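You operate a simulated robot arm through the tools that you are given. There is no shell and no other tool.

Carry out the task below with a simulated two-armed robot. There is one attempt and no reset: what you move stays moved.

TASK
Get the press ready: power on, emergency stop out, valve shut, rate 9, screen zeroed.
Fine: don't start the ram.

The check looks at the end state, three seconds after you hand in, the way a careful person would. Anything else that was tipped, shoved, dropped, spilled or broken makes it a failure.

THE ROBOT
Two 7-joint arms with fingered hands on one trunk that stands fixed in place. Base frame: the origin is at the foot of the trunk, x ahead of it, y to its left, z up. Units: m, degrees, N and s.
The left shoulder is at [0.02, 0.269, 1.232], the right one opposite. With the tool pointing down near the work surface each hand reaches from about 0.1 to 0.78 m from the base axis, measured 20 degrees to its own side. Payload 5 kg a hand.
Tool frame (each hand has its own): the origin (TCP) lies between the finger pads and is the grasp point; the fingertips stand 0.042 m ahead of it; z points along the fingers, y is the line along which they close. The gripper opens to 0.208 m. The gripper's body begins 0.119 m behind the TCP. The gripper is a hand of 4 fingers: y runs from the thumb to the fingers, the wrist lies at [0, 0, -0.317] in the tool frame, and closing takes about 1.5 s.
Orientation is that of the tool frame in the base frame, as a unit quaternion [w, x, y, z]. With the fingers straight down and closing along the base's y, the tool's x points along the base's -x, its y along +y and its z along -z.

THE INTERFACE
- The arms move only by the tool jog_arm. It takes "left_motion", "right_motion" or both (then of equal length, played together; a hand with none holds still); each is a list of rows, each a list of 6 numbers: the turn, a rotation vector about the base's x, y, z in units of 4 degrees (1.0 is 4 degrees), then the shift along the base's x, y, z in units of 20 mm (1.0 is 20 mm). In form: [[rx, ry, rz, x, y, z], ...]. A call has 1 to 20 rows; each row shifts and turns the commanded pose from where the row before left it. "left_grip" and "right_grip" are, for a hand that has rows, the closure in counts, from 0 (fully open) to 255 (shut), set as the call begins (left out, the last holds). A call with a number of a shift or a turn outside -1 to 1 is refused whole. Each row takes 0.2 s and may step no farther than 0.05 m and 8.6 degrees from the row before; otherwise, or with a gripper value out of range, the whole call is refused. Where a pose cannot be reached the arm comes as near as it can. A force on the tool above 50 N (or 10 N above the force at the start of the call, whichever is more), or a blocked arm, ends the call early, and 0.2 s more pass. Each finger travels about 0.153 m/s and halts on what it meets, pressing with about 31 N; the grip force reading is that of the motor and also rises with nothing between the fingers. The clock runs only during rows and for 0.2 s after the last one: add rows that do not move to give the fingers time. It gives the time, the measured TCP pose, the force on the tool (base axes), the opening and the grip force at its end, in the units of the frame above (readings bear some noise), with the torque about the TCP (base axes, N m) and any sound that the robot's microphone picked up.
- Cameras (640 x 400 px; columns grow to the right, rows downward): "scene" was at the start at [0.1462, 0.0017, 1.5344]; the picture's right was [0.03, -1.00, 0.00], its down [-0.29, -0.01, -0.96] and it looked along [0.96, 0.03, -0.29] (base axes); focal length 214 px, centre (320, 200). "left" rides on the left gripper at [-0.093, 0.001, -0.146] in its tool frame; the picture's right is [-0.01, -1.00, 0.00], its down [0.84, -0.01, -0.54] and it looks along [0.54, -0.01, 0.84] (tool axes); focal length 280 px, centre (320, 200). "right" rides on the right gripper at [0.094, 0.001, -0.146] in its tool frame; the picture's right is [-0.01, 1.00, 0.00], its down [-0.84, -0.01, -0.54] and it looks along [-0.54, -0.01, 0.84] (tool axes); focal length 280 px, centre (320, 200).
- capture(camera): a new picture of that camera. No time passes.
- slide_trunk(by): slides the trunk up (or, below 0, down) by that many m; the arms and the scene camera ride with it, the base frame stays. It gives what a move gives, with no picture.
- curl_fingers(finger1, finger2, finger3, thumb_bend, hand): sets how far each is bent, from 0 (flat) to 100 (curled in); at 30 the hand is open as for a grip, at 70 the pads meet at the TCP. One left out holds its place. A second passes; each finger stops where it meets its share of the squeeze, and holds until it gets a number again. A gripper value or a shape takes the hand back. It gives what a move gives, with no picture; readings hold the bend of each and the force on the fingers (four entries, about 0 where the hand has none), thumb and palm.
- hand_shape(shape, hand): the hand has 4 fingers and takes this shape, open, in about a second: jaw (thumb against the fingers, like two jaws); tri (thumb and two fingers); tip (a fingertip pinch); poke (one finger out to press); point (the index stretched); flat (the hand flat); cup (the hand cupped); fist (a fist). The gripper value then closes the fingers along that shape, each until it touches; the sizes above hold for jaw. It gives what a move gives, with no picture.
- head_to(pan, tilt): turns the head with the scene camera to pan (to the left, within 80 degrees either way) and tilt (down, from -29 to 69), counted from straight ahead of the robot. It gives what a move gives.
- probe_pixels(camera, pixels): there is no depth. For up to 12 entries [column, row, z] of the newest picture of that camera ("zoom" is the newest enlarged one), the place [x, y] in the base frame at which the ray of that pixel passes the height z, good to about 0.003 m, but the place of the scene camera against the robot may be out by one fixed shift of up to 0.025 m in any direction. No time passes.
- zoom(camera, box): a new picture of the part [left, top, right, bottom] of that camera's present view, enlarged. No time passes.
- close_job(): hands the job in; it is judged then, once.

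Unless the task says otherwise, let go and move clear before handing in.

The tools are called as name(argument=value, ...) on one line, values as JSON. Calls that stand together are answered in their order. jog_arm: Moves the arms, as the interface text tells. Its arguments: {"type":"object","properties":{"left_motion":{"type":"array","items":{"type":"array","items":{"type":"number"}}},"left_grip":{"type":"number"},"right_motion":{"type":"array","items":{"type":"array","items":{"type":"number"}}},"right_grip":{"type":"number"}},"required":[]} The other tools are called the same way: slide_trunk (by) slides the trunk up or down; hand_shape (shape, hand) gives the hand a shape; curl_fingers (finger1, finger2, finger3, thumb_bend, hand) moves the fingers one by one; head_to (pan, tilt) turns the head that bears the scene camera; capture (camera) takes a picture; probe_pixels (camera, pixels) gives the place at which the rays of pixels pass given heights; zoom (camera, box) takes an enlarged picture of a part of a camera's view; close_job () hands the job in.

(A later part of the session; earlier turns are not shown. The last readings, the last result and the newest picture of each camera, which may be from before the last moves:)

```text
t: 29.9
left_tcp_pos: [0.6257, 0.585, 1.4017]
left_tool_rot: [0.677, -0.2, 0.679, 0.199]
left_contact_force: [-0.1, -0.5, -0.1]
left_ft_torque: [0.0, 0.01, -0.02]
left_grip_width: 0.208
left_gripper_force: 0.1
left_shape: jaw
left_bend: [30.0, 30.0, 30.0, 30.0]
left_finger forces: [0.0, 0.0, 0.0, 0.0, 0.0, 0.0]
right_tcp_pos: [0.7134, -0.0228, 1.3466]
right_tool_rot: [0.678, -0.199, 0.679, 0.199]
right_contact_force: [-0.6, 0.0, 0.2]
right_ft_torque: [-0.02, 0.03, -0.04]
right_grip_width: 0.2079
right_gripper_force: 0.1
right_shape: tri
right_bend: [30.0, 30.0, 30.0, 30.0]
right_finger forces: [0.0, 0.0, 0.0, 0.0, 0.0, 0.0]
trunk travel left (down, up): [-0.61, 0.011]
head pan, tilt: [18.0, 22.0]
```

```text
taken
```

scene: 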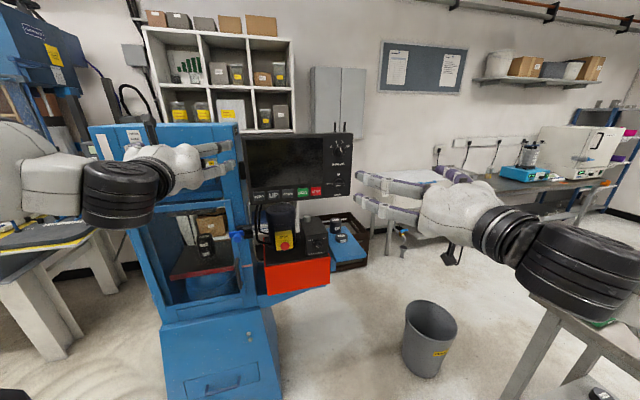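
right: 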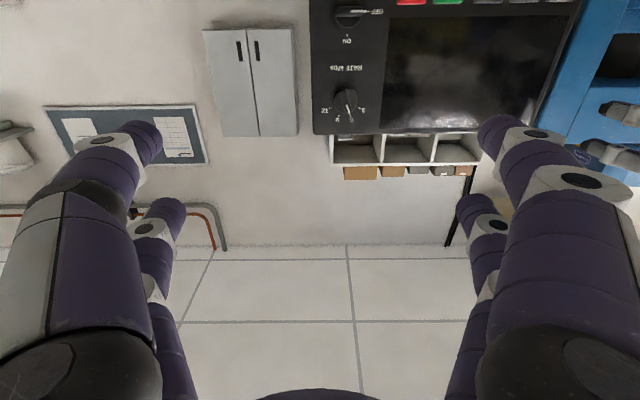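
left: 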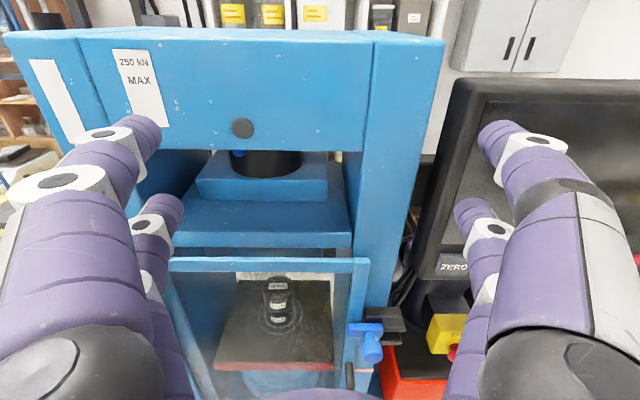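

The curl test shows thumb and finger1 are the pair on tool +x, and finger2/finger3 are on −x. I'll pinch with thumb and finger1 only and keep the other two curled, then roll the hand so the pinch axis is vertical while moving in front of MAIN.

curl_fingers(hand="right", finger1=58, finger2=100, finger3=100, thumb_bend=58)

jog_arm(right_motion=[[-0.945, -0.612, 0, 0.2475, 0.378, -0.2475], [-0.945, -0.612, 0, 0.2475, 0.378, -0.2475], [-0.945, -0.612, 0, 0.2475, 0.378, -0.2475], [-0.945, -0.612, 0, 0.2475, 0.378, -0.2475], [-0.945, -0.612, 0, 0.2475, 0.378, -0.2475], [-0.945, -0.612, 0, 0.2475, 0.378, -0.2475], [-0.945, -0.612, 0, 0.2475, 0.378, -0.2475], [-0.945, -0.612, 0, 0.2475, 0.378, -0.2475], [-0.945, -0.612, 0, 0.2475, 0.378, -0.2475], [-0.945, -0.612, 0, 0.2475, 0.378, -0.2475], [-0.945, -0.612, 0, 0.2475, 0.378, -0.2475], [-0.945, -0.612, 0, 0.2475, 0.378, -0.2475], [-0.945, -0.612, 0, 0.2475, 0.378, -0.2475], [-0.945, -0.612, 0, 0.2475, 0.378, -0.2475], [-0.945, -0.612, 0, 0.2475, 0.378, -0.2475], [-0.945, -0.612, 0, 0.2475, 0.378, -0.2475], [-0.945, -0.612, 0, 0.2475, 0.378, -0.2475], [-0.945, -0.612, 0, 0.2475, 0.378, -0.2475], [-0.945, -0.612, 0, 0.2475, 0.378, -0.2475], [-0.945, -0.612, 0, 0.2475, 0.378, -0.2475]])

capture(camera="right")

capture(camera="scene")

```text
t: 30.9
left_tcp_pos: [0.6258, 0.5859, 1.3998]
left_tool_rot: [0.677, -0.2, 0.679, 0.199]
left_contact_force: [0.5, 0.0, 0.5]
left_ft_torque: [-0.03, 0.0, 0.02]
left_grip_width: 0.2078
left_gripper_force: 0.0
left_shape: jaw
left_bend: [30.0, 30.0, 30.0, 30.0]
left_finger forces: [0.0, 0.0, 0.0, 0.0, 0.0, 0.0]
right_tcp_pos: [0.7123, -0.0228, 1.3475]
right_tool_rot: [0.678, -0.199, 0.679, 0.199]
right_contact_force: [0.1, -0.2, 0.1]
right_ft_torque: [0.0, -0.01, 0.01]
right_grip_width: 0.0764
right_gripper_force: 0.0
right_shape: fingers
right_bend: [57.0, 72.0, 72.0, 57.0]
right_finger forces: [0.0, 0.1, 0.0, 0.0, 0.0, 0.1]
trunk travel left (down, up): [-0.61, 0.011]
head pan, tilt: [18.0, 22.0]
```

```text
t: 35.3
left_tcp_pos: [0.6244, 0.5849, 1.4009]
left_tool_rot: [0.677, -0.2, 0.679, 0.199]
left_contact_force: [-0.3, 0.8, 0.3]
left_ft_torque: [0.0, 0.02, 0.08]
left_grip_width: 0.2078
left_gripper_force: 0.0
left_shape: jaw
left_bend: [30.0, 30.0, 30.0, 30.0]
left_finger forces: [0.0, 0.1, 0.0, 0.1, 0.1, 0.0]
right_tcp_pos: [0.8593, 0.005, 1.1311]
right_tool_rot: [-0.595, 0.637, -0.331, 0.362]
right_contact_force: [-0.2, 0.0, 0.2]
right_ft_torque: [0.02, -0.02, 0.05]
right_grip_width: 0.0761
right_gripper_force: 0.0
right_shape: fingers
right_bend: [57.0, 72.0, 72.0, 57.0]
right_finger forces: [0.0, 0.0, 0.0, 0.0, 0.1, 0.0]
right hand out of reach, approached as far as the arm can: row 4, 6, 7, 8, 9, 10, 11, 12, 13, 14, 20
trunk travel left (down, up): [-0.61, 0.011]
head pan, tilt: [18.0, 22.0]
stopped in row 20 (right hand): the arm was blocked; the commanded pose is now the measured one
```

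```text
taken
```

right: 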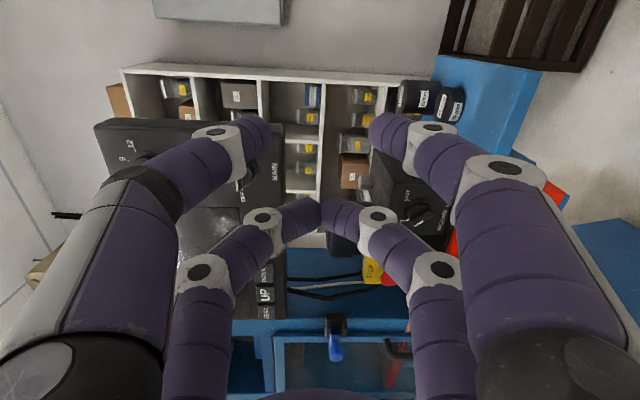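

```text
taken
```

scene: 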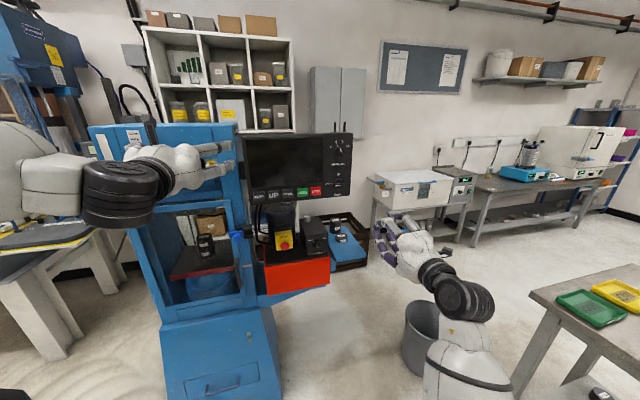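

The hand now has the roll I want (tool y straight down, tool z into the panel) but sits low at (0.859, 0.005, 1.131). From this posture I'll move it left and up in front of MAIN, staying back from the panel.

jog_arm(right_motion=[[0.03, -0.047, 0.05, 0, 0.94, 0.73], [0.03, -0.047, 0.05, 0, 0.94, 0.73], [0.03, -0.047, 0.05, 0, 0.94, 0.73], [0.03, -0.047, 0.05, 0, 0.94, 0.73], [0.03, -0.047, 0.05, 0, 0.94, 0.73], [0.03, -0.047, 0.05, 0, 0.94, 0.73]])

capture(camera="right")

capture(camera="scene")

```text
t: 36.9
left_tcp_pos: [0.6257, 0.5842, 1.401]
left_tool_rot: [0.678, -0.199, 0.679, 0.199]
left_contact_force: [-0.2, -0.8, -0.1]
left_ft_torque: [-0.03, 0.01, 0.06]
left_grip_width: 0.2078
left_gripper_force: 0.1
left_shape: jaw
left_bend: [30.0, 30.0, 30.0, 30.0]
left_finger forces: [0.1, 0.0, 0.0, 0.1, 0.0, 0.0]
right_tcp_pos: [0.9103, 0.012, 1.1347]
right_tool_rot: [-0.574, 0.656, -0.316, 0.375]
right_contact_force: [0.1, -1.0, -0.3]
right_ft_torque: [0.02, -0.01, 0.01]
right_grip_width: 0.0759
right_gripper_force: 0.1
right_shape: fingers
right_bend: [57.0, 72.0, 72.0, 57.0]
right_finger forces: [0.1, 0.1, 0.1, 0.0, 0.1, 0.0]
right hand out of reach, approached as far as the arm can: row 1, 2, 3, 4, 5, 6
trunk travel left (down, up): [-0.61, 0.011]
head pan, tilt: [18.0, 22.0]
stopped in row 6 (right hand): the arm was blocked; the commanded pose is now the measured one
```

```text
taken
```

right: 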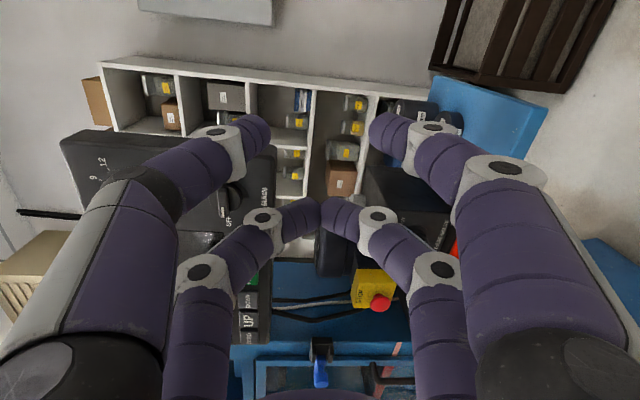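

```text
taken
```

scene: 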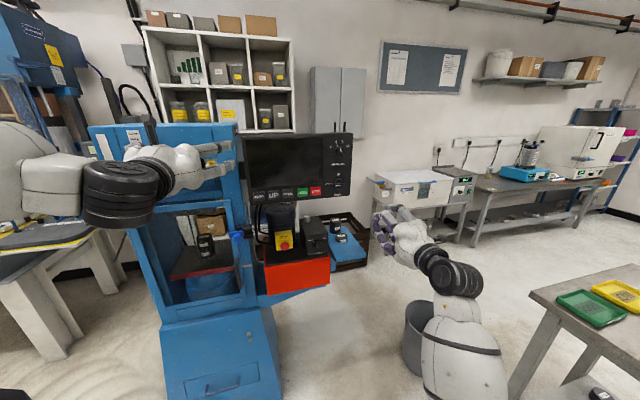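

The roll of −90° sits at a joint limit for the right arm, so that grip won't work for MAIN. I'll undo the roll back to the natural one while moving to a spot in front of MAIN, and plan to push that knob's bar round with a fingertip.

jog_arm(right_motion=[[0.89, 0.53, 0.02, -0.6, 0, 0.2], [0.89, 0.53, 0.02, -0.6, 0, 0.2], [0.89, 0.53, 0.02, -0.6, 0, 0.2], [0.89, 0.53, 0.02, -0.6, 0, 0.2], [0.89, 0.53, 0.02, -0.6, 0, 0.3], [0.89, 0.53, 0.02, -0.6, 0, 0.3], [0.89, 0.53, 0.02, -0.6, 0, 0.3], [0.89, 0.53, 0.02, -0.6, 0, 0.3], [0.89, 0.53, 0.02, -0.6, 0, 0.3], [0.89, 0.53, 0.02, -0.6, 0, 0.3], [0.89, 0.53, 0.02, -0.6, 0, 0.3], [0.89, 0.53, 0.02, -0.6, 0, 0.3], [0.89, 0.53, 0.02, 0, 0.3, 0.4], [0.89, 0.53, 0.02, 0, 0.3, 0.4], [0.89, 0.53, 0.02, 0, 0.3, 0.4], [0.89, 0.53, 0.02, 0, 0.3, 0.4], [0.89, 0.53, 0.02, 0, 0.3, 0.4], [0.89, 0.53, 0.02, 0, 0.3, 0.4], [0.89, 0.53, 0.02, 0, 0.3, 0.4], [0.89, 0.53, 0.02, 0, 0.3, 0.4]])

capture(camera="right")

capture(camera="scene")

```text
t: 41.3
left_tcp_pos: [0.6251, 0.5848, 1.4001]
left_tool_rot: [0.678, -0.199, 0.679, 0.199]
left_contact_force: [0.3, -0.3, 0.0]
left_ft_torque: [-0.04, -0.01, 0.04]
left_grip_width: 0.2078
left_gripper_force: 0.1
left_shape: jaw
left_bend: [30.0, 30.0, 30.0, 30.0]
left_finger forces: [0.0, 0.0, 0.0, 0.0, 0.1, 0.1]
right_tcp_pos: [0.7857, 0.003, 1.1725]
right_tool_rot: [0.687, -0.312, 0.649, 0.101]
right_contact_force: [0.3, 0.8, -0.8]
right_ft_torque: [-0.01, 0.0, 0.07]
right_grip_width: 0.076
right_gripper_force: 0.1
right_shape: fingers
right_bend: [57.0, 72.0, 72.0, 57.0]
right_finger forces: [0.0, 0.1, 0.0, 0.0, 0.0, 0.0]
right hand out of reach, approached as far as the arm can: row 6, 7, 8, 9, 10, 11, 12, 14, 15, 16, 17, 18, 19, 20
trunk travel left (down, up): [-0.61, 0.011]
head pan, tilt: [18.0, 22.0]
stopped in row 20 (right hand): the arm was blocked; the commanded pose is now the measured one
```

```text
taken
```

right: 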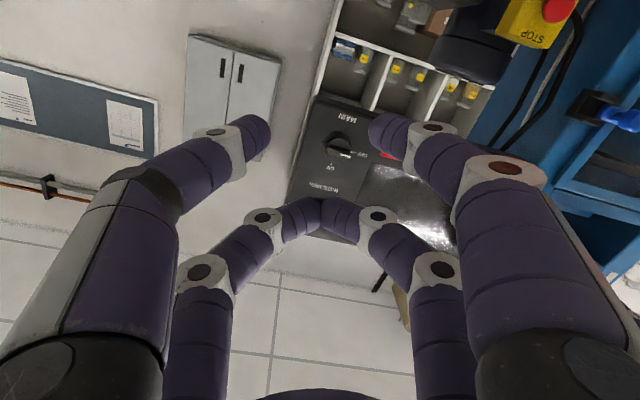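

```text
taken
```

scene: 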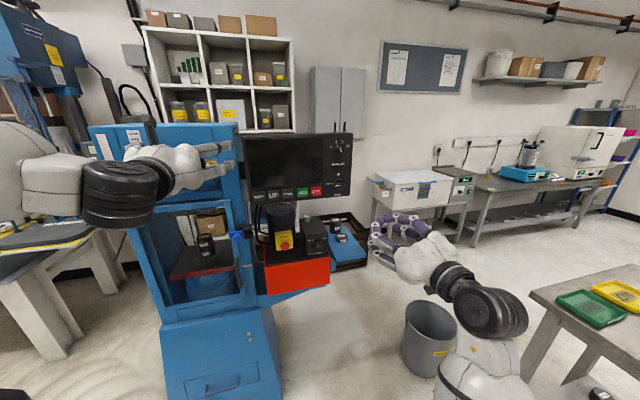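

The arm hit a limit again with the elbow dropped and the roll at about −17°. I'll bring the hand back to the earlier good pose near (0.71, −0.02, 1.35).

jog_arm(right_motion=[[0, 0, 0, -0.9, -0.3, 0.3], [0, 0, 0, -0.9, -0.3, 0.5], [0, 0, 0, -0.9, -0.3, 0.8], [0, 0, 0, -0.5, -0.2, 0.9], [0.36, 0.23, 0, 0, 0, 0.9], [0.36, 0.23, 0, 0, 0, 0.9], [0.36, 0.23, 0, 0, 0, 0.9], [0.36, 0.23, 0, 0, 0, 0.9], [0.36, 0.23, 0, 0, 0, 0.9], [0.36, 0.23, 0, 0, 0, 0.9], [0.36, 0.23, 0, 0, 0, 0.9], [0.36, 0.23, 0, 0, 0, 0], [0.36, 0.23, 0, 0, 0, 0], [0.36, 0.23, 0, 0, 0, 0]])

capture(camera="scene")

```text
t: 44.3
left_tcp_pos: [0.6253, 0.5853, 1.4005]
left_tool_rot: [0.678, -0.2, 0.679, 0.199]
left_contact_force: [0.2, 0.2, 0.2]
left_ft_torque: [-0.01, -0.02, 0.0]
left_grip_width: 0.2079
left_gripper_force: 0.1
left_shape: jaw
left_bend: [30.0, 30.0, 30.0, 30.0]
left_finger forces: [0.1, 0.1, 0.1, 0.0, 0.0, 0.1]
right_tcp_pos: [0.7213, -0.0207, 1.3441]
right_tool_rot: [0.666, -0.214, 0.683, 0.208]
right_contact_force: [0.3, -0.1, 0.1]
right_ft_torque: [0.02, 0.01, -0.01]
right_grip_width: 0.0761
right_gripper_force: 0.0
right_shape: fingers
right_bend: [57.0, 72.0, 72.0, 57.0]
right_finger forces: [0.1, 0.1, 0.0, 0.0, 0.0, 0.0]
right hand out of reach, approached as far as the arm can: row 3
trunk travel left (down, up): [-0.61, 0.011]
head pan, tilt: [18.0, 22.0]
```

```text
taken
```

scene: 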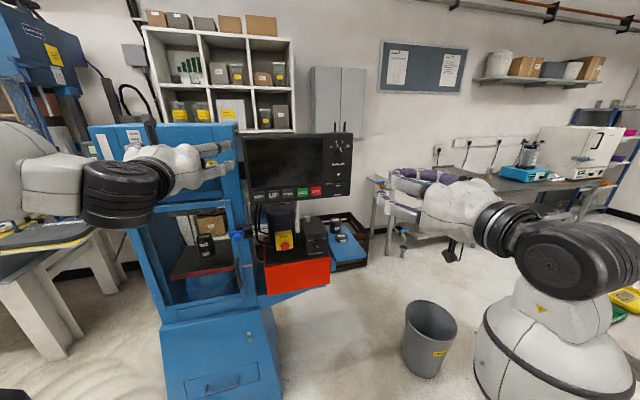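

The right hand is back in the good posture. I'll go straight ahead toward the RATE/MAIN side with no extra roll and check reach.

jog_arm(right_motion=[[0.024, -0.037, -0.06, 0.675, 0.76, -0.2], [0.024, -0.037, -0.06, 0.675, 0.76, -0.2], [0.024, -0.037, -0.06, 0.675, 0.76, -0.2], [0.024, -0.037, -0.06, 0.675, 0.76, -0.2], [0.024, -0.037, -0.06, 0.675, 0.76, -0.2], [0.024, -0.037, -0.06, 0.675, 0.76, -0.2], [0.024, -0.037, -0.06, 0.675, 0.76, -0.2], [0.024, -0.037, -0.06, 0.675, 0.76, -0.2]])

capture(camera="right")

capture(camera="scene")

```text
t: 46.1
left_tcp_pos: [0.6253, 0.5859, 1.3998]
left_tool_rot: [0.677, -0.201, 0.679, 0.2]
left_contact_force: [0.2, 1.1, 0.0]
left_ft_torque: [-0.01, -0.05, -0.01]
left_grip_width: 0.2078
left_gripper_force: 0.1
left_shape: jaw
left_bend: [30.0, 30.0, 30.0, 30.0]
left_finger forces: [0.1, 0.0, 0.0, 0.0, 0.0, 0.0]
right_tcp_pos: [0.7843, 0.0499, 1.3265]
right_tool_rot: [0.673, -0.208, 0.68, 0.205]
right_contact_force: [1.0, 0.1, -0.9]
right_ft_torque: [-0.01, -0.04, -0.05]
right_grip_width: 0.0761
right_gripper_force: 0.0
right_shape: fingers
right_bend: [57.0, 72.0, 72.0, 57.0]
right_finger forces: [0.0, 0.0, 0.2, 0.0, 0.0, 0.0]
right hand out of reach, approached as far as the arm can: row 5, 6, 7, 8
trunk travel left (down, up): [-0.61, 0.011]
head pan, tilt: [18.0, 22.0]
```

```text
taken
```

right: 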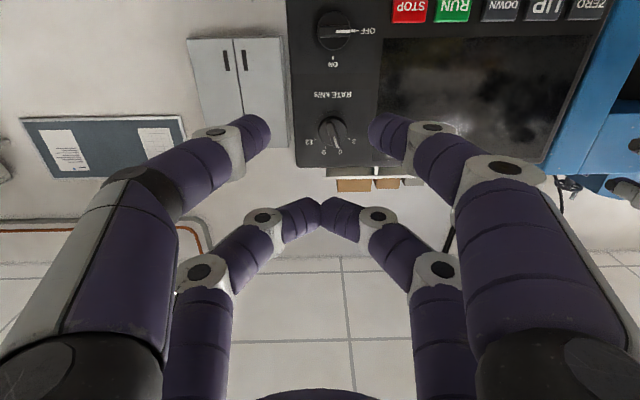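

```text
taken
```

scene: 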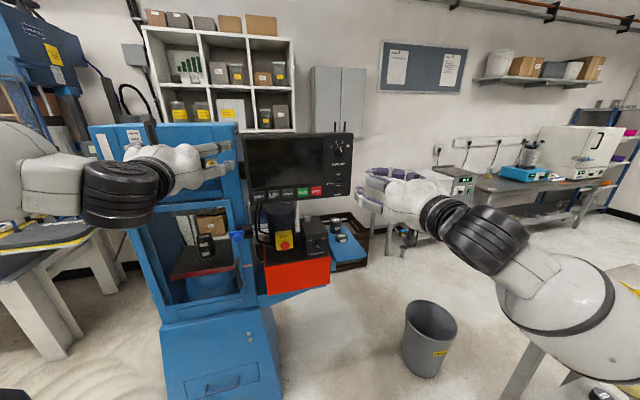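

Again the arm stalls at (0.784, 0.050) even though it isn't stretched, so a wrist roll limit is the likely cause. I'll back off slightly and test rolling the other way.

jog_arm(right_motion=[[0, 0, 0, -0.6, -0.4, 0], [0, 0, 0, -0.6, -0.4, 0], [0.84, 0.544, 0, 0, 0, 0], [0.84, 0.544, 0, 0, 0, 0], [0.84, 0.544, 0, 0, 0, 0], [0.84, 0.544, 0, 0, 0, 0], [0.84, 0.544, 0, 0, 0, 0], [0.84, 0.544, 0, 0, 0, 0], [0.84, 0.544, 0, 0, 0, 0], [0.84, 0.544, 0, 0, 0, 0], [0.84, 0.544, 0, 0, 0, 0], [0.84, 0.544, 0, 0, 0, 0], [0.84, 0.544, 0, 0, 0, 0], [0.84, 0.544, 0, 0, 0, 0], [0, 0, 0, 0.84, 0.544, 0], [0, 0, 0, 0.84, 0.544, 0], [0, 0, 0, 0.84, 0.544, 0], [0, 0, 0, 0.84, 0.544, 0]])

capture(camera="scene")

```text
t: 49.9
left_tcp_pos: [0.6253, 0.5852, 1.4005]
left_tool_rot: [0.677, -0.2, 0.679, 0.199]
left_contact_force: [0.4, 0.4, -0.1]
left_ft_torque: [0.02, -0.01, 0.01]
left_grip_width: 0.208
left_gripper_force: 0.2
left_shape: jaw
left_bend: [30.0, 30.0, 30.0, 30.0]
left_finger forces: [0.1, 0.1, 0.0, 0.0, 0.0, 0.0]
right_tcp_pos: [0.8631, 0.0666, 1.3222]
right_tool_rot: [0.534, 0.091, 0.704, 0.459]
right_contact_force: [0.4, 0.1, 0.4]
right_ft_torque: [0.03, -0.01, 0.01]
right_grip_width: 0.0756
right_gripper_force: 0.0
right_shape: fingers
right_bend: [57.0, 72.0, 72.0, 57.0]
right_finger forces: [0.0, 0.0, 0.0, 0.0, 0.1, 0.0]
right hand out of reach, approached as far as the arm can: row 1, 2, 3
trunk travel left (down, up): [-0.61, 0.011]
head pan, tilt: [18.0, 22.0]
```

```text
taken
```

scene: 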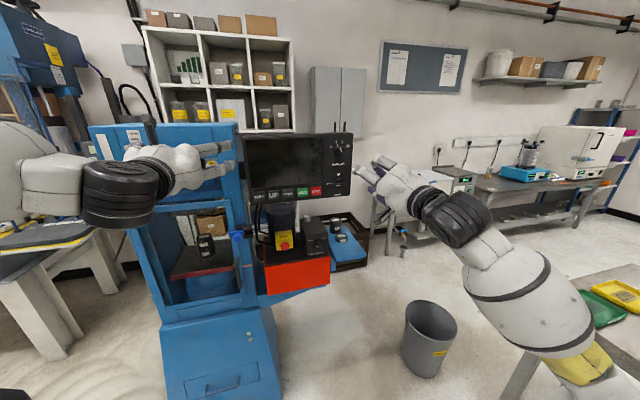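

Rolling the other way works: the arm reached (0.863, 0.067, 1.322) with roll +48° and no limit. I'll continue to roll +90° (finger1 above, thumb below) in front of MAIN.

jog_arm(right_motion=[[0.882, 0.571, 0, 0.125, 0.175, -0.335], [0.882, 0.571, 0, 0.125, 0.175, -0.335], [0.882, 0.571, 0, 0.125, 0.175, -0.335], [0.882, 0.571, 0, 0.125, 0.175, -0.335], [0.882, 0.571, 0, 0.125, 0.175, -0.335], [0.882, 0.571, 0, 0.125, 0.175, -0.335], [0.882, 0.571, 0, 0.125, 0.175, -0.335], [0.882, 0.571, 0, 0.125, 0.175, -0.335], [0.882, 0.571, 0, 0.125, 0.175, -0.335], [0.882, 0.571, 0, 0.125, 0.175, -0.335]])

capture(camera="right")

capture(camera="scene")

```text
t: 52.1
left_tcp_pos: [0.6249, 0.5851, 1.4012]
left_tool_rot: [0.678, -0.2, 0.679, 0.2]
left_contact_force: [-0.3, 0.7, -0.3]
left_ft_torque: [0.01, -0.04, -0.02]
left_grip_width: 0.2077
left_gripper_force: 0.1
left_shape: jaw
left_bend: [30.0, 30.0, 30.0, 30.0]
left_finger forces: [0.1, 0.0, 0.1, 0.0, 0.1, 0.1]
right_tcp_pos: [0.9155, 0.0504, 1.2702]
right_tool_rot: [0.335, 0.334, 0.623, 0.623]
right_contact_force: [0.6, 0.5, -0.1]
right_ft_torque: [0.0, 0.03, 0.0]
right_grip_width: 0.0758
right_gripper_force: 0.1
right_shape: fingers
right_bend: [57.0, 72.0, 72.0, 57.0]
right_finger forces: [0.0, 0.1, 0.1, 0.0, 0.0, 0.0]
right hand out of reach, approached as far as the arm can: row 1, 2, 3, 4, 5, 6, 7, 8, 9, 10
trunk travel left (down, up): [-0.61, 0.011]
head pan, tilt: [18.0, 22.0]
```

```text
taken
```

right: 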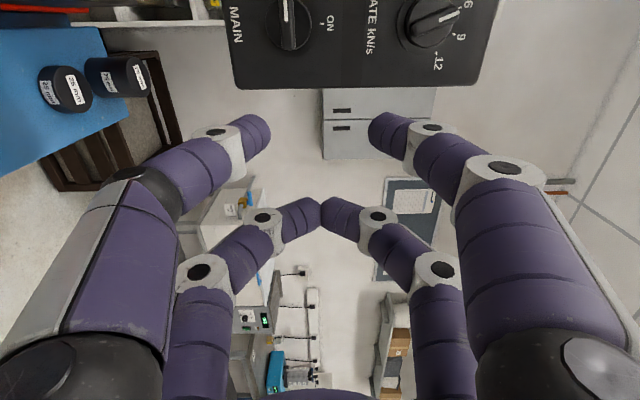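

```text
taken
```

scene: 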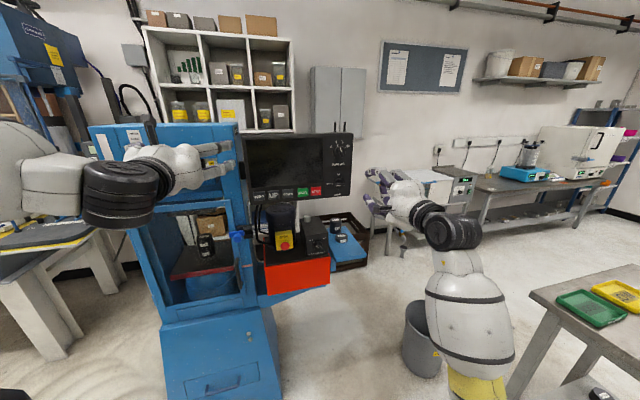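

Roll +90° was reached, but the hand sits about 6 cm too far right at (0.9155, 0.050, 1.270). I'll test whether a smaller heading (turning the hand a bit to the right) frees up the leftward reach.

jog_arm(right_motion=[[0, 0, -0.9, -0.5, 0, 0], [0, 0, -0.9, -0.5, 0, 0], [0, 0, -0.9, -0.5, 0, 0], [0, 0, -0.9, -0.5, 0, 0], [0, 0, 0, 0, 0.6, 0], [0, 0, 0, 0, 0.6, 0], [0, 0, 0, 0, 0.6, 0], [0, 0, 0, 0, 0.6, 0]])

capture(camera="right")

```text
t: 53.9
left_tcp_pos: [0.6252, 0.5849, 1.4006]
left_tool_rot: [0.678, -0.199, 0.679, 0.198]
left_contact_force: [-0.2, -0.2, 0.0]
left_ft_torque: [0.02, 0.0, 0.02]
left_grip_width: 0.208
left_gripper_force: 0.0
left_shape: jaw
left_bend: [30.0, 30.0, 30.0, 30.0]
left_finger forces: [0.0, 0.0, 0.0, 0.0, 0.0, 0.1]
right_tcp_pos: [0.9291, 0.0779, 1.2652]
right_tool_rot: [0.329, 0.328, 0.625, 0.627]
right_contact_force: [-0.6, -0.5, -0.4]
right_ft_torque: [-0.03, 0.02, 0.0]
right_grip_width: 0.0758
right_gripper_force: 0.1
right_shape: fingers
right_bend: [57.0, 72.0, 72.0, 57.0]
right_finger forces: [0.0, 0.1, 0.0, 0.1, 0.0, 0.1]
right hand out of reach, approached as far as the arm can: row 1, 2, 3, 4, 6, 7, 8
trunk travel left (down, up): [-0.61, 0.011]
head pan, tilt: [18.0, 22.0]
```

```text
taken
```

right: 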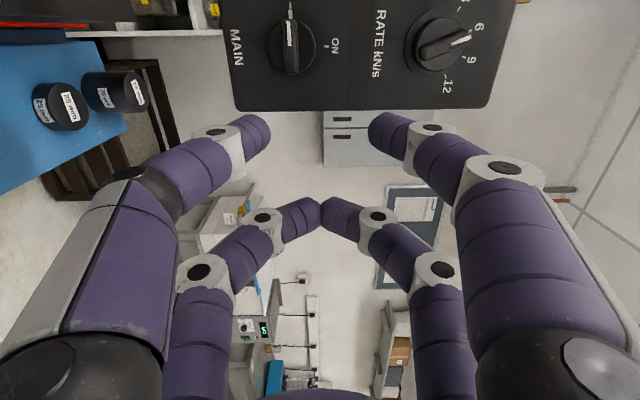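

The yaw wouldn't decrease, but moving left together with forward did work, reaching (0.929, 0.078, 1.265); MAIN is now at (291,48) and RATE at (432,42) in the right camera. I'll keep going forward-left and down to line the pinch up with MAIN.

jog_arm(right_motion=[[0, 0, 0, 0.11, 0.755, -0.29], [0, 0, 0, 0.11, 0.755, -0.29], [0, 0, 0, 0.11, 0.755, -0.29], [0, 0, 0, 0.11, 0.755, -0.29]])

capture(camera="right")

zoom(camera="scene", box=[280, 120, 520, 320])

```text
t: 54.9
left_tcp_pos: [0.6257, 0.5858, 1.4003]
left_tool_rot: [0.678, -0.199, 0.679, 0.199]
left_contact_force: [0.0, 0.5, 0.6]
left_ft_torque: [0.0, -0.01, -0.03]
left_grip_width: 0.2079
left_gripper_force: 0.1
left_shape: jaw
left_bend: [30.0, 30.0, 30.0, 30.0]
left_finger forces: [0.0, 0.0, 0.0, 0.1, 0.0, 0.0]
right_tcp_pos: [0.9592, 0.1054, 1.2365]
right_tool_rot: [0.329, 0.327, 0.625, 0.628]
right_contact_force: [0.6, 0.4, -0.2]
right_ft_torque: [-0.01, 0.0, -0.01]
right_grip_width: 0.0756
right_gripper_force: 0.1
right_shape: fingers
right_bend: [57.0, 72.0, 72.0, 57.0]
right_finger forces: [0.0, 0.0, 0.1, 0.1, 0.0, 0.0]
right hand out of reach, approached as far as the arm can: row 1, 2, 3, 4
trunk travel left (down, up): [-0.61, 0.011]
head pan, tilt: [18.0, 22.0]
```

```text
taken
```

right: 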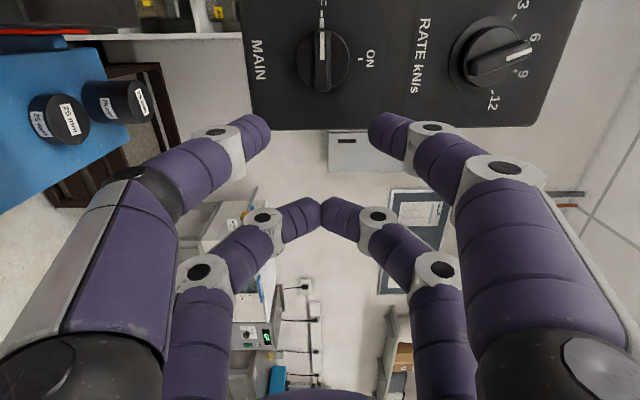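

```text
2.00 times, centred on (400, 220) of scene
```

zoom: 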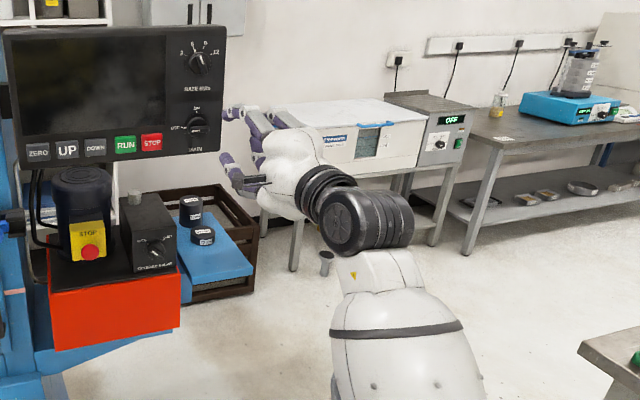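

The right arm can't swing farther inward: in every stall the shoulder-to-wrist heading was about 11–16°, which points to a shoulder limit that eases when the wrist is higher than the shoulder. I'll park the right arm back and to the right, then lower the trunk 0.2 m and try the left arm.

jog_arm(right_motion=[[0, 0, 0, -0.944, -0.79, 0.4], [0, 0, 0, -0.944, -0.79, 0.4], [0, 0, 0, -0.944, -0.79, 0.4], [0, 0, 0, -0.944, -0.79, 0.4], [0, 0, 0, -0.944, -0.79, 0.4], [0, 0, 0, -0.944, -0.79, 0.4], [0, 0, 0, -0.944, -0.79, 0.4], [0, 0, 0, -0.944, -0.79, 0.4], [0, 0, 0, -0.944, -0.79, 0.4], [0, 0, 0, -0.944, -0.79, 0.4], [0, 0, 0, -0.944, -0.79, 0.4], [0, 0, 0, -0.944, -0.79, 0.4], [0, 0, 0, -0.944, -0.79, 0.4], [0, 0, 0, -0.944, -0.79, 0.4], [0, 0, 0, -0.944, -0.79, 0.4], [0, 0, 0, -0.944, -0.79, 0.4], [0, 0, 0, -0.944, -0.79, 0.4], [0, 0, 0, -0.944, -0.79, 0.4]])

head_to(pan=0, tilt=45)

capture(camera="scene")

```text
t: 58.7
left_tcp_pos: [0.6247, 0.5858, 1.4001]
left_tool_rot: [0.678, -0.2, 0.679, 0.2]
left_contact_force: [-0.6, 0.7, -0.8]
left_ft_torque: [0.02, 0.02, -0.02]
left_grip_width: 0.208
left_gripper_force: 0.1
left_shape: jaw
left_bend: [30.0, 30.0, 30.0, 30.0]
left_finger forces: [0.1, 0.1, 0.0, 0.0, 0.1, 0.0]
right_tcp_pos: [0.6323, -0.1922, 1.3791]
right_tool_rot: [0.345, 0.336, 0.628, 0.612]
right_contact_force: [0.3, 1.3, -0.5]
right_ft_torque: [-0.01, 0.03, -0.02]
right_grip_width: 0.0758
right_gripper_force: 0.0
right_shape: fingers
right_bend: [57.0, 72.0, 72.0, 57.0]
right_finger forces: [0.0, 0.0, 0.0, 0.0, 0.1, 0.0]
right hand out of reach, approached as far as the arm can: row 1, 18
trunk travel left (down, up): [-0.61, 0.011]
head pan, tilt: [18.0, 22.0]
```

```text
t: 59.6
left_tcp_pos: [0.6257, 0.5849, 1.4004]
left_tool_rot: [0.677, -0.2, 0.68, 0.199]
left_contact_force: [0.1, -0.3, 0.3]
left_ft_torque: [0.01, -0.01, -0.01]
left_grip_width: 0.208
left_gripper_force: 0.1
left_shape: jaw
left_bend: [30.0, 30.0, 30.0, 30.0]
left_finger forces: [0.0, 0.0, 0.0, 0.1, 0.1, 0.1]
right_tcp_pos: [0.6317, -0.1943, 1.3802]
right_tool_rot: [0.346, 0.336, 0.625, 0.614]
right_contact_force: [0.9, -0.1, 0.4]
right_ft_torque: [-0.01, -0.02, 0.05]
right_grip_width: 0.0757
right_gripper_force: 0.1
right_shape: fingers
right_bend: [57.0, 72.0, 72.0, 57.0]
right_finger forces: [0.1, 0.0, 0.0, 0.0, 0.0, 0.1]
trunk travel left (down, up): [-0.61, 0.011]
head pan, tilt: [0.0, 45.0]
```

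```text
taken
```

scene: 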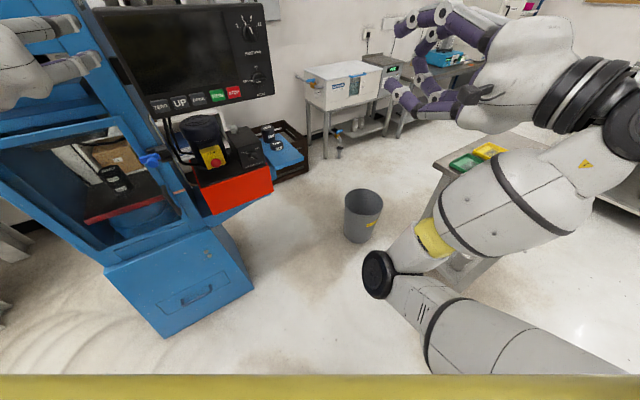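

The scene view explains the stalls: the right elbow (380,275) has swung inward under the body because of the +90° roll. I'll roll back to about +45°, and meanwhile look at the poke shape from outside.

hand_shape(hand="right", shape="poke")

zoom(camera="scene", box=[360, 0, 640, 180])

hand_shape(hand="right", shape="point")

zoom(camera="scene", box=[360, 0, 640, 180])

capture(camera="right")

```text
t: 60.5
left_tcp_pos: [0.6241, 0.5846, 1.4018]
left_tool_rot: [0.678, -0.2, 0.679, 0.199]
left_contact_force: [-0.3, 0.2, 0.6]
left_ft_torque: [0.0, 0.01, 0.02]
left_grip_width: 0.208
left_gripper_force: 0.0
left_shape: jaw
left_bend: [30.0, 30.0, 30.0, 30.0]
left_finger forces: [0.1, 0.0, 0.0, 0.1, 0.1, 0.0]
right_tcp_pos: [0.6328, -0.1952, 1.3818]
right_tool_rot: [0.347, 0.337, 0.624, 0.613]
right_contact_force: [0.4, 0.3, -0.1]
right_ft_torque: [0.03, -0.02, -0.01]
right_grip_width: 0.0
right_gripper_force: 0.0
right_shape: poke
right_bend: [100.0, 100.0, 100.0, 33.0]
right_finger forces: [0.0, 0.0, 0.0, 0.0, 0.0, 0.0]
trunk travel left (down, up): [-0.61, 0.011]
head pan, tilt: [0.0, 45.0]
```

```text
2.22 times, centred on (500, 90) of scene
```

zoom: 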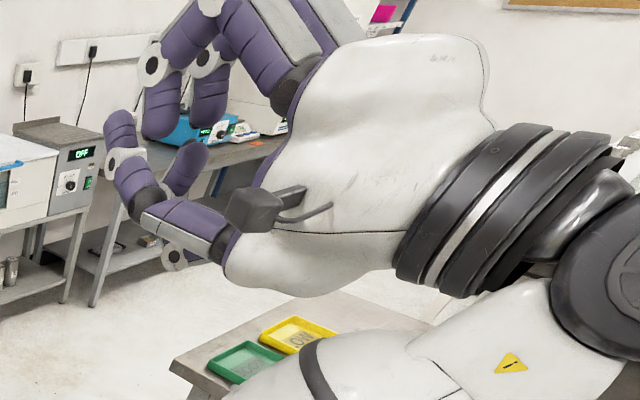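

```text
t: 61.4
left_tcp_pos: [0.6246, 0.5857, 1.4018]
left_tool_rot: [0.678, -0.199, 0.679, 0.199]
left_contact_force: [-0.1, -0.2, 0.1]
left_ft_torque: [0.02, 0.0, 0.0]
left_grip_width: 0.2081
left_gripper_force: 0.1
left_shape: jaw
left_bend: [30.0, 30.0, 30.0, 30.0]
left_finger forces: [0.0, 0.1, 0.0, 0.0, 0.1, 0.0]
right_tcp_pos: [0.6327, -0.1939, 1.3825]
right_tool_rot: [0.346, 0.336, 0.625, 0.614]
right_contact_force: [-0.4, -0.1, 0.5]
right_ft_torque: [0.01, 0.02, 0.0]
right_grip_width: 0.2018
right_gripper_force: 0.0
right_shape: point
right_bend: [70.0, 100.0, 100.0, 32.0]
right_finger forces: [0.1, 0.0, 0.1, 0.0, 0.1, 0.1]
trunk travel left (down, up): [-0.61, 0.011]
head pan, tilt: [0.0, 45.0]
```

```text
2.22 times, centred on (500, 90) of scene
```

zoom: 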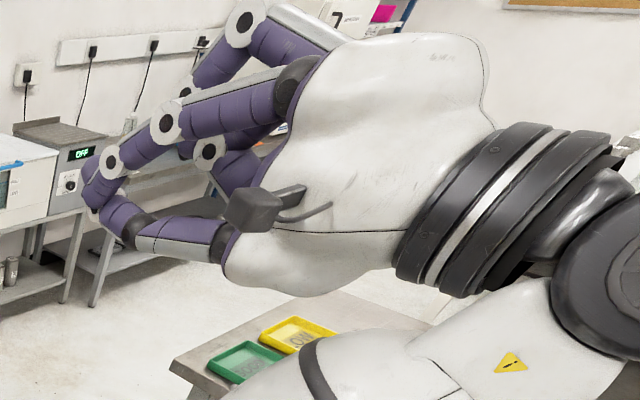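

```text
taken
```

right: 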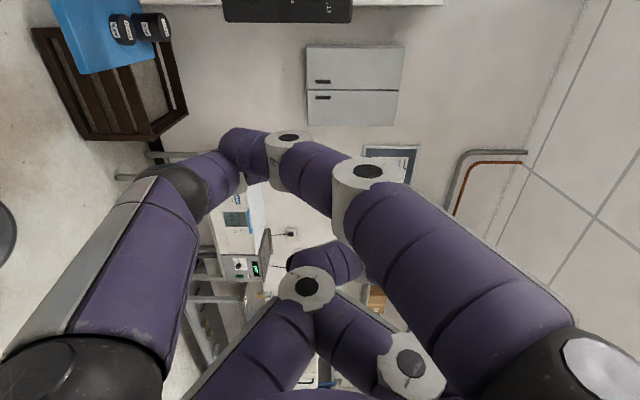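

The point and poke shapes are untidy, so I'll make my own poker: finger1 straight at bend 30 and the other three curled. At roll ≈45° finger1 sits on the hand's left side, which gives about 0.1 m of extra leftward reach, so I'll roll back to that and move forward.

curl_fingers(hand="right", finger1=30, finger2=100, finger3=100, thumb_bend=100)

jog_arm(right_motion=[[-0.861, -0.558, 0, 0, 0, 0], [-0.861, -0.558, 0, 0, 0, 0], [-0.861, -0.558, 0, 0, 0, 0], [-0.861, -0.558, 0, 0, 0, 0], [-0.861, -0.558, 0, 0, 0, 0], [-0.861, -0.558, 0, 0, 0, 0], [-0.861, -0.558, 0, 0, 0, 0], [-0.861, -0.558, 0, 0, 0, 0], [-0.861, -0.558, 0, 0, 0, 0], [-0.861, -0.558, 0, 0, 0, 0], [0, 0, 0, 0.9, 0.85, -0.3], [0, 0, 0, 0.9, 0.85, -0.3], [0, 0, 0, 0.9, 0.85, -0.3], [0, 0, 0, 0.9, 0.85, -0.3], [0, 0, 0, 0.9, 0.85, -0.3], [0, 0, 0, 0.9, 0.85, -0.3], [0, 0, 0, 0.9, 0.85, -0.3], [0, 0, 0, 0.9, 0.85, -0.3], [0, 0, 0, 0.9, 0.85, -0.3], [0, 0, 0, 0.9, 0.85, -0.3]])

capture(camera="right")

capture(camera="scene")

```text
t: 62.4
left_tcp_pos: [0.6257, 0.5865, 1.4021]
left_tool_rot: [0.678, -0.2, 0.679, 0.199]
left_contact_force: [-0.5, 0.3, -0.3]
left_ft_torque: [-0.05, -0.01, -0.01]
left_grip_width: 0.2079
left_gripper_force: 0.1
left_shape: jaw
left_bend: [30.0, 30.0, 30.0, 30.0]
left_finger forces: [0.0, 0.1, 0.1, 0.0, 0.0, 0.0]
right_tcp_pos: [0.6324, -0.1943, 1.3818]
right_tool_rot: [0.346, 0.336, 0.625, 0.614]
right_contact_force: [-1.3, 0.5, -0.5]
right_ft_torque: [-0.02, 0.02, -0.02]
right_grip_width: 0.081
right_gripper_force: 0.0
right_shape: fingers
right_bend: [30.0, 89.0, 100.0, 100.0]
right_finger forces: [0.0, 0.1, 0.0, 0.0, 0.1, 0.0]
trunk travel left (down, up): [-0.61, 0.011]
head pan, tilt: [0.0, 45.0]
```

```text
t: 66.6
left_tcp_pos: [0.6253, 0.584, 1.401]
left_tool_rot: [0.678, -0.199, 0.679, 0.199]
left_contact_force: [0.8, -0.5, -1.1]
left_ft_torque: [-0.01, -0.01, 0.01]
left_grip_width: 0.2076
left_gripper_force: 0.0
left_shape: jaw
left_bend: [30.0, 30.0, 30.0, 30.0]
left_finger forces: [0.1, 0.1, 0.0, 0.0, 0.0, 0.1]
right_tcp_pos: [0.8099, -0.0113, 1.3237]
right_tool_rot: [0.53, 0.096, 0.702, 0.465]
right_contact_force: [0.2, 0.3, -0.7]
right_ft_torque: [-0.03, 0.0, 0.0]
right_grip_width: 0.0807
right_gripper_force: 0.0
right_shape: fingers
right_bend: [30.0, 89.0, 100.0, 100.0]
right_finger forces: [0.2, 0.1, 0.0, 0.1, 0.0, 0.1]
trunk travel left (down, up): [-0.61, 0.011]
head pan, tilt: [0.0, 45.0]
```

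```text
taken
```

right: 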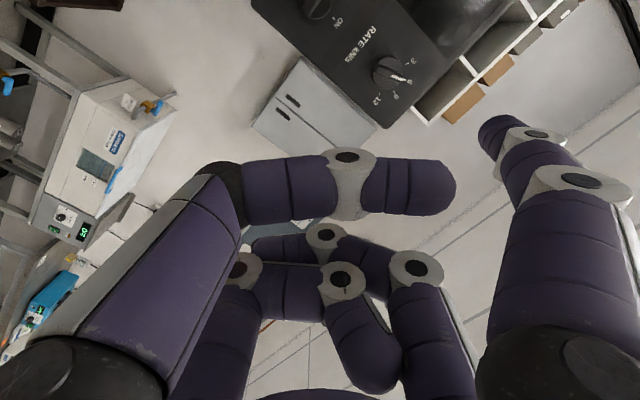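

```text
taken
```

scene: 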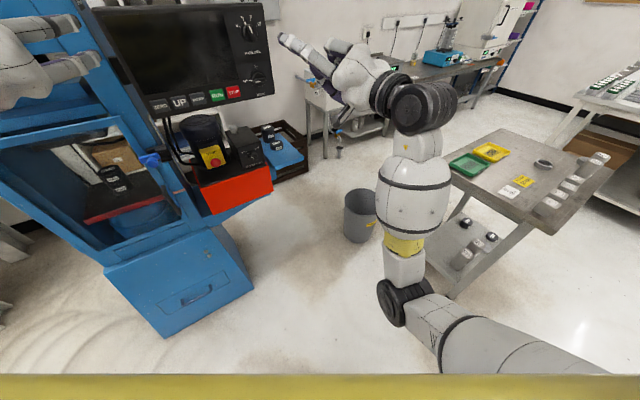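

This posture works with no limits: the right hand is at (0.810, −0.011, 1.324), roll 49°, with finger1 sticking out at scene (283,38). I'll bring the fingertip to a spot above the right end of MAIN's bar, still about 8 cm off the panel, and check by camera.

jog_arm(right_motion=[[0, 0, 0, 0.864, 0.33, -0.85], [0, 0, 0, 0.864, 0.33, -0.85], [0, 0, 0, 0.864, 0.33, -0.85], [0, 0, 0, 0.864, 0.33, -0.85], [0, 0, 0, 0.864, 0.33, -0.85], [0, 0, 0, 0.864, 0.33, -0.85], [0, 0, 0, 0.864, 0.33, -0.85]])

head_to(pan=12, tilt=20)

capture(camera="right")

zoom(camera="scene", box=[200, 100, 440, 250])

```text
t: 68.4
left_tcp_pos: [0.6247, 0.5852, 1.4008]
left_tool_rot: [0.678, -0.199, 0.68, 0.198]
left_contact_force: [0.8, -0.1, -0.1]
left_ft_torque: [-0.02, 0.01, -0.03]
left_grip_width: 0.2082
left_gripper_force: 0.0
left_shape: jaw
left_bend: [30.0, 30.0, 30.0, 30.0]
left_finger forces: [0.1, 0.1, 0.0, 0.1, 0.0, 0.0]
right_tcp_pos: [0.9541, -0.0304, 1.1671]
right_tool_rot: [0.548, 0.095, 0.72, 0.414]
right_contact_force: [0.0, 1.1, 0.6]
right_ft_torque: [-0.03, -0.02, -0.01]
right_grip_width: 0.0809
right_gripper_force: 0.1
right_shape: fingers
right_bend: [30.0, 89.0, 100.0, 100.0]
right_finger forces: [0.0, 0.0, 0.1, 0.0, 0.0, 0.0]
trunk travel left (down, up): [-0.61, 0.011]
head pan, tilt: [0.0, 45.0]
stopped in row 7 (right hand): the arm was blocked; the commanded pose is now the measured one
```

```text
t: 69.3
left_tcp_pos: [0.626, 0.585, 1.4007]
left_tool_rot: [0.678, -0.198, 0.679, 0.198]
left_contact_force: [0.4, 0.0, 0.7]
left_ft_torque: [-0.02, 0.02, -0.03]
left_grip_width: 0.2077
left_gripper_force: 0.0
left_shape: jaw
left_bend: [30.0, 30.0, 30.0, 30.0]
left_finger forces: [0.1, 0.1, 0.1, 0.0, 0.0, 0.0]
right_tcp_pos: [0.9529, -0.0311, 1.1673]
right_tool_rot: [0.548, 0.095, 0.72, 0.415]
right_contact_force: [-0.2, 0.1, -0.1]
right_ft_torque: [-0.03, 0.0, -0.03]
right_grip_width: 0.0807
right_gripper_force: 0.0
right_shape: fingers
right_bend: [30.0, 89.0, 100.0, 100.0]
right_finger forces: [0.0, 0.0, 0.1, 0.1, 0.0, 0.0]
trunk travel left (down, up): [-0.61, 0.011]
head pan, tilt: [12.0, 20.0]
```

```text
taken
```

right: 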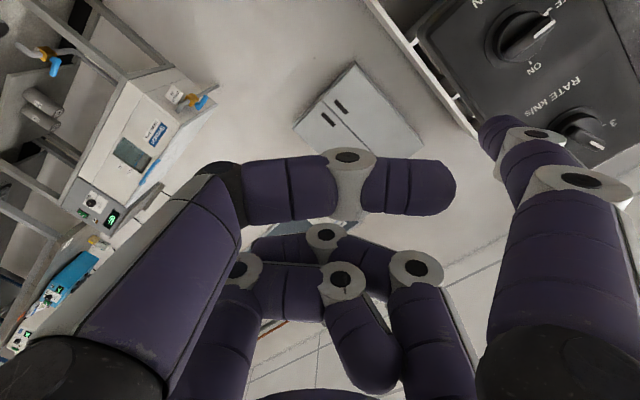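

```text
2.67 times, centred on (320, 175) of scene
```

zoom: 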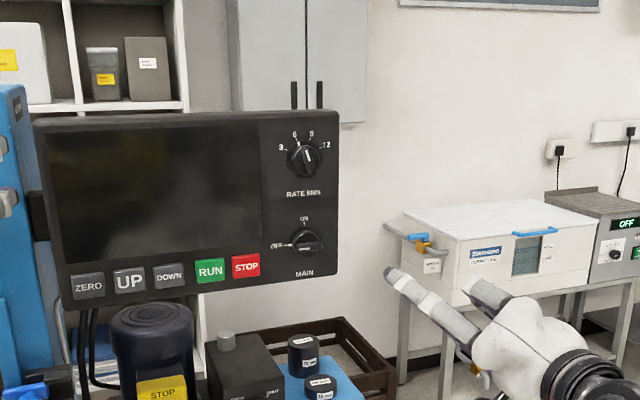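

The arm reported being blocked and drifted to (0.953, −0.031, 1.167) with no contact force. I'll look down at the arm to see the elbow.

head_to(pan=-5, tilt=50)

capture(camera="scene")

```text
t: 70.2
left_tcp_pos: [0.6249, 0.5859, 1.402]
left_tool_rot: [0.678, -0.2, 0.679, 0.199]
left_contact_force: [-0.1, 0.6, -0.2]
left_ft_torque: [0.0, 0.04, -0.02]
left_grip_width: 0.2079
left_gripper_force: 0.1
left_shape: jaw
left_bend: [30.0, 30.0, 30.0, 30.0]
left_finger forces: [0.0, 0.1, 0.1, 0.0, 0.1, 0.0]
right_tcp_pos: [0.953, -0.0313, 1.1677]
right_tool_rot: [0.548, 0.096, 0.72, 0.415]
right_contact_force: [0.0, 0.3, 0.0]
right_ft_torque: [0.02, 0.05, 0.0]
right_grip_width: 0.0808
right_gripper_force: 0.0
right_shape: fingers
right_bend: [30.0, 89.0, 100.0, 100.0]
right_finger forces: [0.1, 0.1, 0.0, 0.0, 0.0, 0.0]
trunk travel left (down, up): [-0.61, 0.011]
head pan, tilt: [-5.0, 50.0]
```

```text
taken
```

scene: 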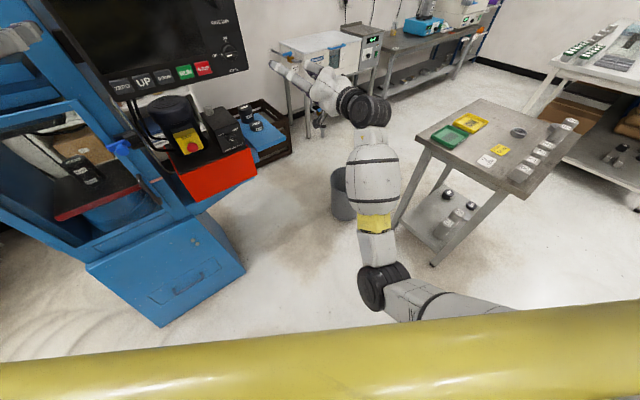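

The elbow (375,285) is tucked inward under the torso tube, which probably blocked it. I'll return to roll 0 near the earlier elbow-out pose and check the elbow there.

jog_arm(right_motion=[[-0.82, -0.53, 0, -0.96, -0.3, 0.7], [-0.82, -0.53, 0, -0.96, -0.3, 0.7], [-0.82, -0.53, 0, -0.96, -0.3, 0.7], [-0.82, -0.53, 0, -0.96, -0.3, 0.7], [-0.82, -0.53, 0, -0.96, -0.3, 0.7], [-0.82, -0.53, 0, -0.96, -0.3, 0.7], [-0.82, -0.53, 0, -0.96, -0.3, 0.7], [-0.82, -0.53, 0, -0.96, -0.3, 0.7], [-0.82, -0.53, 0, -0.96, -0.3, 0.7], [-0.82, -0.53, 0, -0.96, -0.3, 0.7], [-0.82, -0.53, 0, -0.96, -0.3, 0.7], [-0.82, -0.53, 0, -0.96, -0.3, 0.7], [-0.82, -0.53, 0, -0.96, -0.3, 0.7], [0, 0, 0, 0, 0, 0.7], [0, 0, 0, 0, 0, 0.7]])

capture(camera="scene")

```text
t: 73.4
left_tcp_pos: [0.6252, 0.585, 1.3999]
left_tool_rot: [0.678, -0.2, 0.679, 0.199]
left_contact_force: [-0.2, -0.9, 0.4]
left_ft_torque: [0.04, 0.01, 0.0]
left_grip_width: 0.2078
left_gripper_force: 0.0
left_shape: jaw
left_bend: [30.0, 30.0, 30.0, 30.0]
left_finger forces: [0.1, 0.0, 0.1, 0.0, 0.1, 0.0]
right_tcp_pos: [0.7041, -0.1088, 1.3777]
right_tool_rot: [0.696, -0.209, 0.672, 0.138]
right_contact_force: [1.1, -0.2, 0.6]
right_ft_torque: [-0.01, -0.01, -0.04]
right_grip_width: 0.0809
right_gripper_force: 0.1
right_shape: fingers
right_bend: [30.0, 89.0, 100.0, 100.0]
right_finger forces: [0.0, 0.0, 0.0, 0.0, 0.0, 0.1]
trunk travel left (down, up): [-0.61, 0.011]
head pan, tilt: [-5.0, 50.0]
```

```text
taken
```

scene: 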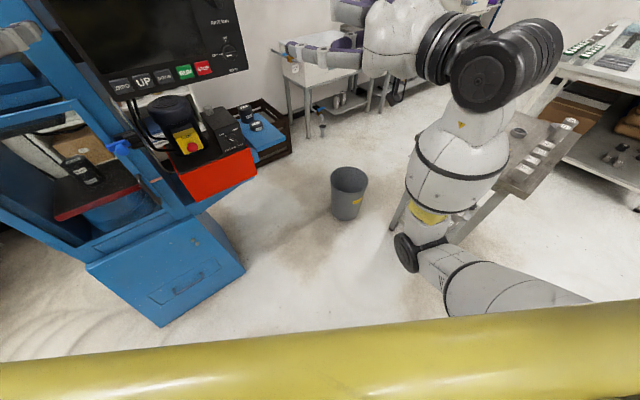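

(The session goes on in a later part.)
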